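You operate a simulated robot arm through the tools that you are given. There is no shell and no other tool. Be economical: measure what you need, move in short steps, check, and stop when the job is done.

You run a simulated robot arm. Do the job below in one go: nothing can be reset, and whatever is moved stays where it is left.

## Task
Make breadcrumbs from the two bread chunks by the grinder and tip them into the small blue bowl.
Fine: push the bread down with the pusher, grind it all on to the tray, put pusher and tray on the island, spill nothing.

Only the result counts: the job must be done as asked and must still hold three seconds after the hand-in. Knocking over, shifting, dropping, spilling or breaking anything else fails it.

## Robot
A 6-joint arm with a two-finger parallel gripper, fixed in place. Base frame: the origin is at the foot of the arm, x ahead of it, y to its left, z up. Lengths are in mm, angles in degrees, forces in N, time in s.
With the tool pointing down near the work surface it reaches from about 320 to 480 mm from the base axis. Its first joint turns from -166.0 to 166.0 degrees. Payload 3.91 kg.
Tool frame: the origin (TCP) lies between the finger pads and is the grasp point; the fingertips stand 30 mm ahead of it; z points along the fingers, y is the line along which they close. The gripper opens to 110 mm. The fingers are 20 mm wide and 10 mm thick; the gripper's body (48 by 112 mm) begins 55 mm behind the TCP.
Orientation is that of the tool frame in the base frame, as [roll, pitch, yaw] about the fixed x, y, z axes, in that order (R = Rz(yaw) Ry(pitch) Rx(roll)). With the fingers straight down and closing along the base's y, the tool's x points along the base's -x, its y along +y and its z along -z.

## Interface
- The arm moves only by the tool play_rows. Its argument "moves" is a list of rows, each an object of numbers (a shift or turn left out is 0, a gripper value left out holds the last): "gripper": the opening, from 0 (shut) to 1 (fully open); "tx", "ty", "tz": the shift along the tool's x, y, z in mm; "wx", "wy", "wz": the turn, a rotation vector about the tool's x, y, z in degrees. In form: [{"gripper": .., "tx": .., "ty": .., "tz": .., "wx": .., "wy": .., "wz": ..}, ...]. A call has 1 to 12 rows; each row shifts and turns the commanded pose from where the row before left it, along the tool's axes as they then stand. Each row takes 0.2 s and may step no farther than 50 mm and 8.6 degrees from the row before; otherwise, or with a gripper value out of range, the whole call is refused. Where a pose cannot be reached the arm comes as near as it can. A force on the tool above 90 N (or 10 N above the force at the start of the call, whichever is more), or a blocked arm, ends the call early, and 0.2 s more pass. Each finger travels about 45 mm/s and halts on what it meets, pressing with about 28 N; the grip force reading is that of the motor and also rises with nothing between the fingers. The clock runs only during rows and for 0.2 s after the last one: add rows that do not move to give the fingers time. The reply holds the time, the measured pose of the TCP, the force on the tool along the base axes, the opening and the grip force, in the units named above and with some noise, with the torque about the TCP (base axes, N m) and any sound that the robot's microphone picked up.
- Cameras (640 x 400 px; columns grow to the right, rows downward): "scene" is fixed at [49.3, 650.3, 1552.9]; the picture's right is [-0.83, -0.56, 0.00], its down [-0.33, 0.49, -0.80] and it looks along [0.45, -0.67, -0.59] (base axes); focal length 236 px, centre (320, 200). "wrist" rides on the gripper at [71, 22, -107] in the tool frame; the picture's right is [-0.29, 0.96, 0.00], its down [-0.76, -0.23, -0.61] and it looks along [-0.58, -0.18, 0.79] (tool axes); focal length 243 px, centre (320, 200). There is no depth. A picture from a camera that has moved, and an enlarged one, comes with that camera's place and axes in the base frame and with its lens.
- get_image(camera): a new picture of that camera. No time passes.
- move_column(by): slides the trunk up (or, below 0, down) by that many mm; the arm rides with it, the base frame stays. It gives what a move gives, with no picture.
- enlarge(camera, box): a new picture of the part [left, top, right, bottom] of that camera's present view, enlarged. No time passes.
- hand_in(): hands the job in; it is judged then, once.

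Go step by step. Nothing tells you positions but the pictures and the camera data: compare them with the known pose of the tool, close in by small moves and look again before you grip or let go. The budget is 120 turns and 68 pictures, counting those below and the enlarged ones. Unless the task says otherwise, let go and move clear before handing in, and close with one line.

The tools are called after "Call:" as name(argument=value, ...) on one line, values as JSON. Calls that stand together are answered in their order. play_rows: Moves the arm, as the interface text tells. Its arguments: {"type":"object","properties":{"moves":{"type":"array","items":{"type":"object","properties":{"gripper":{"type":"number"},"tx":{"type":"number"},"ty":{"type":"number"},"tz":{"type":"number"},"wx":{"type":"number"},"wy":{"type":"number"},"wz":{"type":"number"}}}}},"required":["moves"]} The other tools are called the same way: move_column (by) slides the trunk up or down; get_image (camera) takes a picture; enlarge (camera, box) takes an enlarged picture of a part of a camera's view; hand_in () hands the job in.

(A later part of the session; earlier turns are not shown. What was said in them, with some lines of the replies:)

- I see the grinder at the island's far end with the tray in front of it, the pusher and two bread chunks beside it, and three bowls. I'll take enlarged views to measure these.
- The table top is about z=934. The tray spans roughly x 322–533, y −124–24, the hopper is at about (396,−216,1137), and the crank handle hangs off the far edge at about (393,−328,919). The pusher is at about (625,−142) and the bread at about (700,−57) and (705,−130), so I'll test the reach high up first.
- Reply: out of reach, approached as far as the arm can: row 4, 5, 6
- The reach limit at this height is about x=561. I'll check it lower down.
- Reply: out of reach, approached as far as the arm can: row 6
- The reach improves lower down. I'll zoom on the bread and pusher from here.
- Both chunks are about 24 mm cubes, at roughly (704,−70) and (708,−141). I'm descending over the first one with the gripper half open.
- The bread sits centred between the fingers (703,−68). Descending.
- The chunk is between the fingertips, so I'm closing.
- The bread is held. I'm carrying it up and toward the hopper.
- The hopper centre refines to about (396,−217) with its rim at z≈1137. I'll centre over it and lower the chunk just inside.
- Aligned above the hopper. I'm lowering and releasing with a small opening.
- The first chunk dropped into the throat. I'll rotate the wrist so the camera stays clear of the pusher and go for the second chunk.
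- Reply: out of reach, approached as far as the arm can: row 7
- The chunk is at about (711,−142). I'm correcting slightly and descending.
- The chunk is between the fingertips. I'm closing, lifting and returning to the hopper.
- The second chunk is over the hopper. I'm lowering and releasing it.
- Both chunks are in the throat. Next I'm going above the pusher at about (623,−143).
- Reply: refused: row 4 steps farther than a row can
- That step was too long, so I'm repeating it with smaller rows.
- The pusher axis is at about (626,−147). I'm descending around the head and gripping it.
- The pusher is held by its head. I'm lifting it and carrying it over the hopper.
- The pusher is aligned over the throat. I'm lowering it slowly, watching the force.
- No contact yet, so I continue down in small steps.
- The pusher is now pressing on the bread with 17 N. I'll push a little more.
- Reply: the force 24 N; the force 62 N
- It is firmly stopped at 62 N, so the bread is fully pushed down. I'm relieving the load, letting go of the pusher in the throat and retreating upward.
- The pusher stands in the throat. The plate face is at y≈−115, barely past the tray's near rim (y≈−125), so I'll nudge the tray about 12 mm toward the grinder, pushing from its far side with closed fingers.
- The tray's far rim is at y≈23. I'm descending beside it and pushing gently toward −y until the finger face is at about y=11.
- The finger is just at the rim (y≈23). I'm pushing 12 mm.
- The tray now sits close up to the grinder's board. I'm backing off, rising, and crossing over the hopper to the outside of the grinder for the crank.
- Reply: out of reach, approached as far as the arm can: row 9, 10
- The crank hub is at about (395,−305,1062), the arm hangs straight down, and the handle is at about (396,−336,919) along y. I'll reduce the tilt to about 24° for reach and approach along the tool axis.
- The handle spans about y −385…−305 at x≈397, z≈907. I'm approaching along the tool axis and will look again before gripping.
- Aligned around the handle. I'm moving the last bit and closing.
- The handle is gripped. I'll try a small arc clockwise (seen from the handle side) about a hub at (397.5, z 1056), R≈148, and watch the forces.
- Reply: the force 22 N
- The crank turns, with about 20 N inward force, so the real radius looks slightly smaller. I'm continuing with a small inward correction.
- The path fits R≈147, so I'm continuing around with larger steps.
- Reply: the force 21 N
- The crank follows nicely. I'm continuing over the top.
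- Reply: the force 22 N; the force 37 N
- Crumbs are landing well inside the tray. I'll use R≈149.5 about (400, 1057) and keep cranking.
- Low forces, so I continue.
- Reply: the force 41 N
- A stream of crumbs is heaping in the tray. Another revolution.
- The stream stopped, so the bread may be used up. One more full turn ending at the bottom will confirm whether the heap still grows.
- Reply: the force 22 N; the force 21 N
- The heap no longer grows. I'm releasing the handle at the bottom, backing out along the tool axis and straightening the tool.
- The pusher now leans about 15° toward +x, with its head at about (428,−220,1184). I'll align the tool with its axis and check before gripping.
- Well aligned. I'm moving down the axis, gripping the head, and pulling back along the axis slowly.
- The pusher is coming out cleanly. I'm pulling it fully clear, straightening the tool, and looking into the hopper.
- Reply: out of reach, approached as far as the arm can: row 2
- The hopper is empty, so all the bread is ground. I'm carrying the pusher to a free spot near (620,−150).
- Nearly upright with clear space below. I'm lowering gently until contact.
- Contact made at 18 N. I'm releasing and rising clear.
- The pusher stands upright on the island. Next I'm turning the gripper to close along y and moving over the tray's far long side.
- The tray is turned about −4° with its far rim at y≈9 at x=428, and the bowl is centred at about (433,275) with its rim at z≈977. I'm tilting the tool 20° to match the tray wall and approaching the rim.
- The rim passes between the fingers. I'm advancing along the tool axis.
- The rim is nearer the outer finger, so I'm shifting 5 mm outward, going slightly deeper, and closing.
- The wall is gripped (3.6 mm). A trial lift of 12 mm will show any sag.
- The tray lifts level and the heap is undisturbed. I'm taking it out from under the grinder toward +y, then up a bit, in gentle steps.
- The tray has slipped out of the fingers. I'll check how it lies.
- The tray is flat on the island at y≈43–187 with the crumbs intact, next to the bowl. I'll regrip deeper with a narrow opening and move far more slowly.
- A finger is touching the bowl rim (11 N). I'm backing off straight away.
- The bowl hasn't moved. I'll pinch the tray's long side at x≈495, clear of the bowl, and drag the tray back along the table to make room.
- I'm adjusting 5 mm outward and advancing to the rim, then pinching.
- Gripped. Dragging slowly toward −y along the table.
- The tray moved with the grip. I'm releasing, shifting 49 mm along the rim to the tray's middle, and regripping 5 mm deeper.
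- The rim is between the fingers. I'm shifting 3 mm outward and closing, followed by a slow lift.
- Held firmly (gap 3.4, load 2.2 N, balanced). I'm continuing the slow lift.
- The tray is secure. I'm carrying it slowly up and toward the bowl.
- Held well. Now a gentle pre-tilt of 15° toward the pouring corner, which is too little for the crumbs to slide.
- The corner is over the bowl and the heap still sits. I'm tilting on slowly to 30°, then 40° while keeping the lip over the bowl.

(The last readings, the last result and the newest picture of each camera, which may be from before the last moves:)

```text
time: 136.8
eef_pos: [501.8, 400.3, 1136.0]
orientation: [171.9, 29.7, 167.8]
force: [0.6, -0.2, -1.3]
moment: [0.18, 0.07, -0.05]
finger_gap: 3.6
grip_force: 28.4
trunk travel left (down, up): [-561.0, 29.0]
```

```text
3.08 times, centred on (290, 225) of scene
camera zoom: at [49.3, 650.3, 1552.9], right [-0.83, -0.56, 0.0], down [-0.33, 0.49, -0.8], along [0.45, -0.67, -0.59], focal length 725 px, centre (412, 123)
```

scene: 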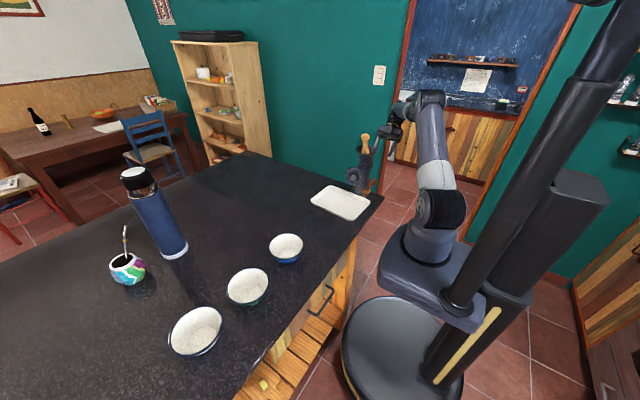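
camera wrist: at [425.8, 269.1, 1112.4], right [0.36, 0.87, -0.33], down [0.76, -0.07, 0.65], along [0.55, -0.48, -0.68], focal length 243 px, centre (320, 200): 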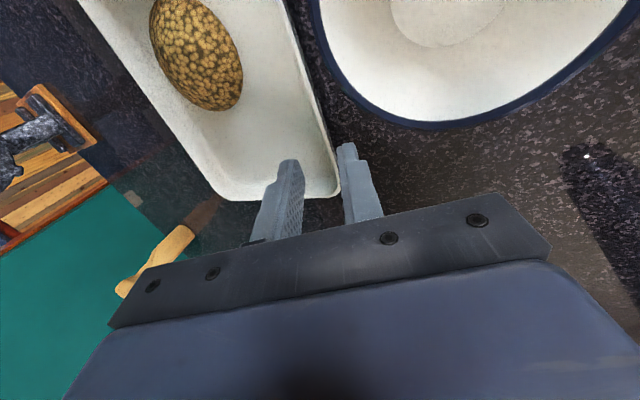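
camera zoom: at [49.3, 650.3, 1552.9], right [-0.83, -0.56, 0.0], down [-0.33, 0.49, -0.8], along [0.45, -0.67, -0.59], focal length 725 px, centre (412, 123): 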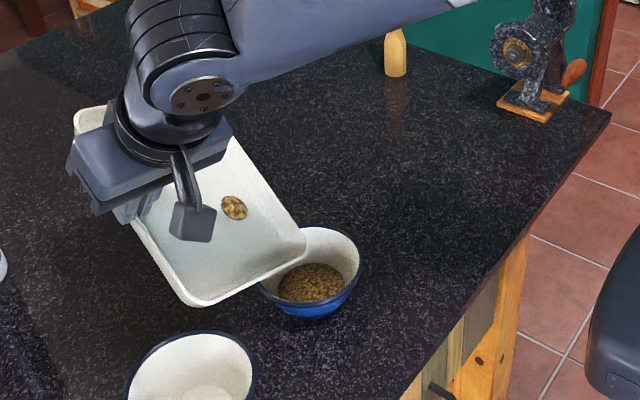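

Most of the crumbs are in the bowl. I'm tilting to 55° and waiting for the remainder.

Call:
play_rows(moves=[{"wx": -1.6, "wy": -1.81, "wz": 0.66, "tx": 0.85, "ty": -3.1, "tz": -6.8}, {"wx": -1.6, "wy": -1.81, "wz": 0.66, "tx": 0.85, "ty": -3.1, "tz": -6.8}, {"wx": -1.6, "wy": -1.81, "wz": 0.66, "tx": 0.85, "ty": -3.1, "tz": -6.8}, {"wx": -1.6, "wy": -1.81, "wz": 0.66, "tx": 0.85, "ty": -3.1, "tz": -6.8}, {"wx": -1.6, "wy": -1.81, "wz": 0.66, "tx": 0.85, "ty": -3.1, "tz": -6.8}, {"wx": -1.6, "wy": -1.81, "wz": 0.66, "tx": 0.85, "ty": -3.1, "tz": -6.8}, {}, {}, {}, {}, {}, {}])

Call:
enlarge(camera="scene", box=[220, 160, 360, 290])

```text
time: 139.4
eef_pos: [472.9, 378.8, 1161.8]
orientation: [157.5, 39.2, 159.9]
force: [0.0, -0.7, -2.4]
moment: [0.17, 0.07, -0.01]
finger_gap: 3.5
grip_force: 28.0
trunk travel left (down, up): [-561.0, 29.0]
```

```text
3.08 times, centred on (290, 225) of scene
camera zoom: at [49.3, 650.3, 1552.9], right [-0.83, -0.56, 0.0], down [-0.33, 0.49, -0.8], along [0.45, -0.67, -0.59], focal length 725 px, centre (412, 123)
```

zoom: 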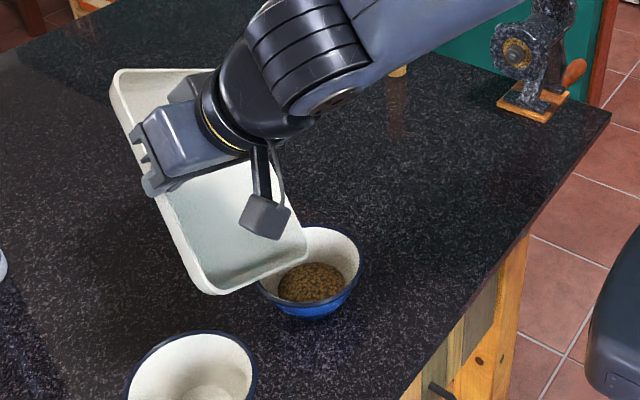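

The tray is empty and the crumbs are in the bowl. I'm reversing the tilt slowly along the same path.

Call:
play_rows(moves=[{"wx": 1.6, "wy": 1.81, "wz": -0.66, "tx": -0.85, "ty": 3.1, "tz": 6.8}, {"wx": 1.6, "wy": 1.81, "wz": -0.66, "tx": -0.85, "ty": 3.1, "tz": 6.8}, {"wx": 1.6, "wy": 1.81, "wz": -0.66, "tx": -0.85, "ty": 3.1, "tz": 6.8}, {"wx": 1.6, "wy": 1.81, "wz": -0.66, "tx": -0.85, "ty": 3.1, "tz": 6.8}, {"wx": 1.6, "wy": 1.81, "wz": -0.66, "tx": -0.85, "ty": 3.1, "tz": 6.8}, {"wx": 1.6, "wy": 1.81, "wz": -0.66, "tx": -0.85, "ty": 3.1, "tz": 6.8}, {"wx": 1.28, "wy": 1.45, "wz": -0.53, "tx": -0.5, "ty": 2.6, "tz": 5.6}, {"wx": 1.28, "wy": 1.45, "wz": -0.53, "tx": -0.5, "ty": 2.6, "tz": 5.6}, {"wx": 1.28, "wy": 1.45, "wz": -0.53, "tx": -0.5, "ty": 2.6, "tz": 5.6}, {"wx": 1.28, "wy": 1.45, "wz": -0.53, "tx": -0.5, "ty": 2.6, "tz": 5.6}, {"wx": 1.28, "wy": 1.45, "wz": -0.53, "tx": -0.5, "ty": 2.6, "tz": 5.6}, {}])

Call:
play_rows(moves=[{"wx": 0.96, "wy": 1.08, "wz": -0.4}, {"wx": 1.6, "wy": 1.8, "wz": -0.66}, {"wx": 1.92, "wy": 2.17, "wz": -0.79}, {"wx": 1.92, "wy": 2.17, "wz": -0.79}, {"wx": 1.92, "wy": 2.17, "wz": -0.79}, {"wx": 1.28, "wy": 1.45, "wz": -0.53}, {}])

```text
time: 142.0
eef_pos: [519.3, 412.8, 1115.7]
orientation: [179.7, 22.7, 171.5]
force: [1.1, 0.0, -3.6]
moment: [0.18, 0.02, -0.01]
finger_gap: 3.4
grip_force: 27.6
trunk travel left (down, up): [-561.0, 29.0]
```

```text
time: 143.6
eef_pos: [520.0, 412.5, 1116.2]
orientation: [-169.7, 11.7, 174.6]
force: [-0.1, -0.7, -1.9]
moment: [0.19, 0.0, -0.01]
finger_gap: 3.3
grip_force: 27.7
trunk travel left (down, up): [-561.0, 29.0]
```

Call:
play_rows(moves=[{"tx": 1.6, "ty": -4.7, "tz": 0.8}, {"tx": 2.5, "ty": -7.5, "tz": 1.25}, {"tx": 3.15, "ty": -9.4, "tz": 1.56}, {"tx": 3.45, "ty": -10.3, "tz": 1.7}, {"tx": 3.45, "ty": -10.3, "tz": 1.7}, {"tx": 3.45, "ty": -10.3, "tz": 1.7}, {"tx": 3.45, "ty": -10.3, "tz": 1.7}, {"tx": 3.45, "ty": -10.3, "tz": 1.7}, {"tx": 3.15, "ty": -9.4, "tz": 1.56}, {"tx": 2.5, "ty": -7.5, "tz": 1.25}, {"tx": 1.6, "ty": -4.7, "tz": 0.8}, {}])

Call:
play_rows(moves=[{"wx": 0.64, "wy": 0.72, "wz": -0.26}, {"wx": 1.6, "wy": 1.8, "wz": -0.66}, {"wx": 1.92, "wy": 2.17, "wz": -0.79}, {"wx": 1.92, "wy": 2.17, "wz": -0.79}, {"wx": 1.92, "wy": 2.17, "wz": -0.79}, {"wx": 1.6, "wy": 1.8, "wz": -0.66}, {}])

Call:
play_rows(moves=[{"tx": 0.44, "ty": -3.1, "tz": 2.5}, {"tx": 0.78, "ty": -5.4, "tz": 4.3}, {"tx": 1.1, "ty": -7.8, "tz": 6.2}, {"tx": 1.2, "ty": -8.5, "tz": 6.8}, {"tx": 1.2, "ty": -8.5, "tz": 6.8}, {"tx": 1.2, "ty": -8.5, "tz": 6.8}, {"tx": 1.2, "ty": -8.5, "tz": 6.8}, {"tx": 1.2, "ty": -8.5, "tz": 6.8}, {"tx": 1.2, "ty": -8.5, "tz": 6.8}, {"tx": 1.2, "ty": -8.5, "tz": 6.8}, {"tx": 0.8, "ty": -5.4, "tz": 4.3}, {"tx": 0.4, "ty": -3.1, "tz": 2.5}])

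Call:
play_rows(moves=[{"tx": 0.44, "ty": -3.1, "tz": 2.5}, {"tx": 0.78, "ty": -5.4, "tz": 4.3}, {"tx": 1.1, "ty": -7.8, "tz": 6.2}, {"tx": 1.2, "ty": -8.5, "tz": 6.8}, {"tx": 1.2, "ty": -8.5, "tz": 6.8}, {"tx": 1.2, "ty": -8.5, "tz": 6.8}, {"tx": 1.2, "ty": -8.5, "tz": 6.8}, {"tx": 1.2, "ty": -8.5, "tz": 6.8}, {"tx": 1.2, "ty": -8.5, "tz": 6.8}, {"tx": 1.2, "ty": -8.5, "tz": 6.8}, {"tx": 0.8, "ty": -5.4, "tz": 4.3}, {"tx": 0.4, "ty": -3.1, "tz": 2.5}])

```text
time: 146.2
eef_pos: [479.6, 320.6, 1110.7]
orientation: [-169.6, 11.6, 174.6]
force: [0.3, 0.9, -2.0]
moment: [0.2, 0.01, -0.01]
finger_gap: 3.8
grip_force: 28.0
trunk travel left (down, up): [-561.0, 29.0]
```

```text
time: 147.8
eef_pos: [480.2, 320.4, 1109.9]
orientation: [-159.9, 0.1, 175.7]
force: [-1.2, 0.6, -1.6]
moment: [0.2, 0.0, 0.02]
finger_gap: 3.5
grip_force: 27.8
trunk travel left (down, up): [-561.0, 29.0]
```

```text
time: 150.4
eef_pos: [458.9, 219.1, 1075.2]
orientation: [-159.9, 0.1, 175.6]
force: [0.1, 0.1, -2.1]
moment: [0.2, -0.01, -0.02]
finger_gap: 3.5
grip_force: 27.9
trunk travel left (down, up): [-561.0, 29.0]
```

```text
time: 153.0
eef_pos: [440.2, 117.6, 1042.3]
orientation: [-160.0, 0.2, 175.6]
force: [0.5, 0.1, -2.3]
moment: [0.19, -0.02, -0.03]
finger_gap: 3.6
grip_force: 28.0
trunk travel left (down, up): [-561.0, 29.0]
```

The tray is back over its free spot. I'm lowering it gently to the island.

Call:
play_rows(moves=[{"ty": 1, "tz": 2.8}, {"ty": 1.7, "tz": 4.7}, {"ty": 2.2, "tz": 6.1}, {"ty": 2.4, "tz": 6.6}, {"ty": 2.4, "tz": 6.6}, {"ty": 2.4, "tz": 6.6}, {"ty": 2.4, "tz": 6.6}, {"ty": 2.2, "tz": 6.1}, {"ty": 1.7, "tz": 4.7}, {"ty": 1.7, "tz": 4.7}, {"ty": 1, "tz": 2.8}, {}])

Call:
play_rows(moves=[{"ty": 1, "tz": 2.8}, {"ty": 0.9, "tz": 2.3}, {"ty": 0.6, "tz": 1.7}, {}])

```text
time: 155.6
eef_pos: [440.1, 119.4, 980.1]
orientation: [-160.0, 0.3, 175.6]
force: [0.1, 0.1, -2.5]
moment: [0.18, -0.03, 0.01]
finger_gap: 3.4
grip_force: 27.6
trunk travel left (down, up): [-561.0, 29.0]
```

```text
time: 156.6
eef_pos: [439.8, 118.2, 972.0]
orientation: [-159.9, 0.1, 175.5]
force: [-0.1, -0.4, -2.7]
moment: [0.19, -0.02, 0.01]
finger_gap: 3.5
grip_force: 27.8
trunk travel left (down, up): [-561.0, 29.0]
```

Call:
play_rows(moves=[{"ty": 0.5, "tz": 1.4}, {"ty": 0.4, "tz": 1}, {}])

```text
time: 157.4
eef_pos: [440.7, 118.5, 970.2]
orientation: [-160.0, 0.3, 175.5]
force: [1.3, 2.1, 13.8]
moment: [0.09, 0.53, -0.13]
finger_gap: 3.5
grip_force: 28.0
trunk travel left (down, up): [-561.0, 29.0]
```

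Contact with the table. I'm releasing a little, backing out along the tool axis, and rising clear.

Call:
play_rows(moves=[{"tz": -1}, {"gripper": 0.15}, {}, {}, {"tz": -10}, {"tz": -25}, {"tz": -40}, {"tz": -45}, {"tz": -45}, {"tz": -45}, {}])

Call:
get_image(camera="scene")

```text
time: 159.8
eef_pos: [445.6, 190.1, 1170.1]
orientation: [-160.0, 0.1, 175.6]
force: [0.9, -0.7, 0.4]
moment: [-0.02, 0.0, 0.04]
finger_gap: 16.5
grip_force: 0.0
trunk travel left (down, up): [-561.0, 29.0]
```

```text
1 pictures are left
```

scene: 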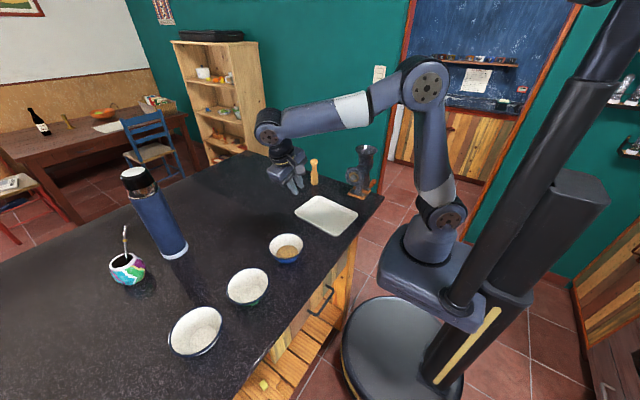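

The tray is flat and empty on the island, the pusher is standing, and the bowl holds the crumbs. One last close look.

Call:
enlarge(camera="scene", box=[250, 145, 400, 275])

```text
3.08 times, centred on (325, 210) of scene
camera zoom: at [49.3, 650.3, 1552.9], right [-0.83, -0.56, 0.0], down [-0.33, 0.49, -0.8], along [0.45, -0.67, -0.59], focal length 725 px, centre (305, 169)
```

zoom: 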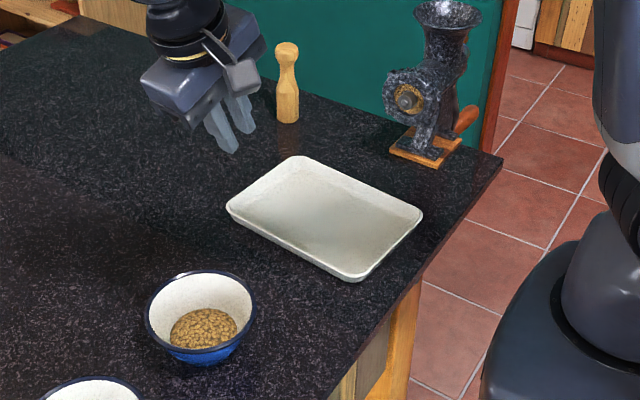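

Everything looks as asked: crumbs in the small blue bowl, no spill, pusher and tray on the island, gripper clear. Handing in.

Call:
hand_in()

```text
The job is handed in.
```

I ground both bread chunks and tipped the crumbs into the small blue bowl. The pusher and the empty tray are on the island, and the last picture shows no spill. The tray slipped from the gripper once on the way and landed flat with the crumbs still on it, and a finger touched the bowl's rim without moving it.
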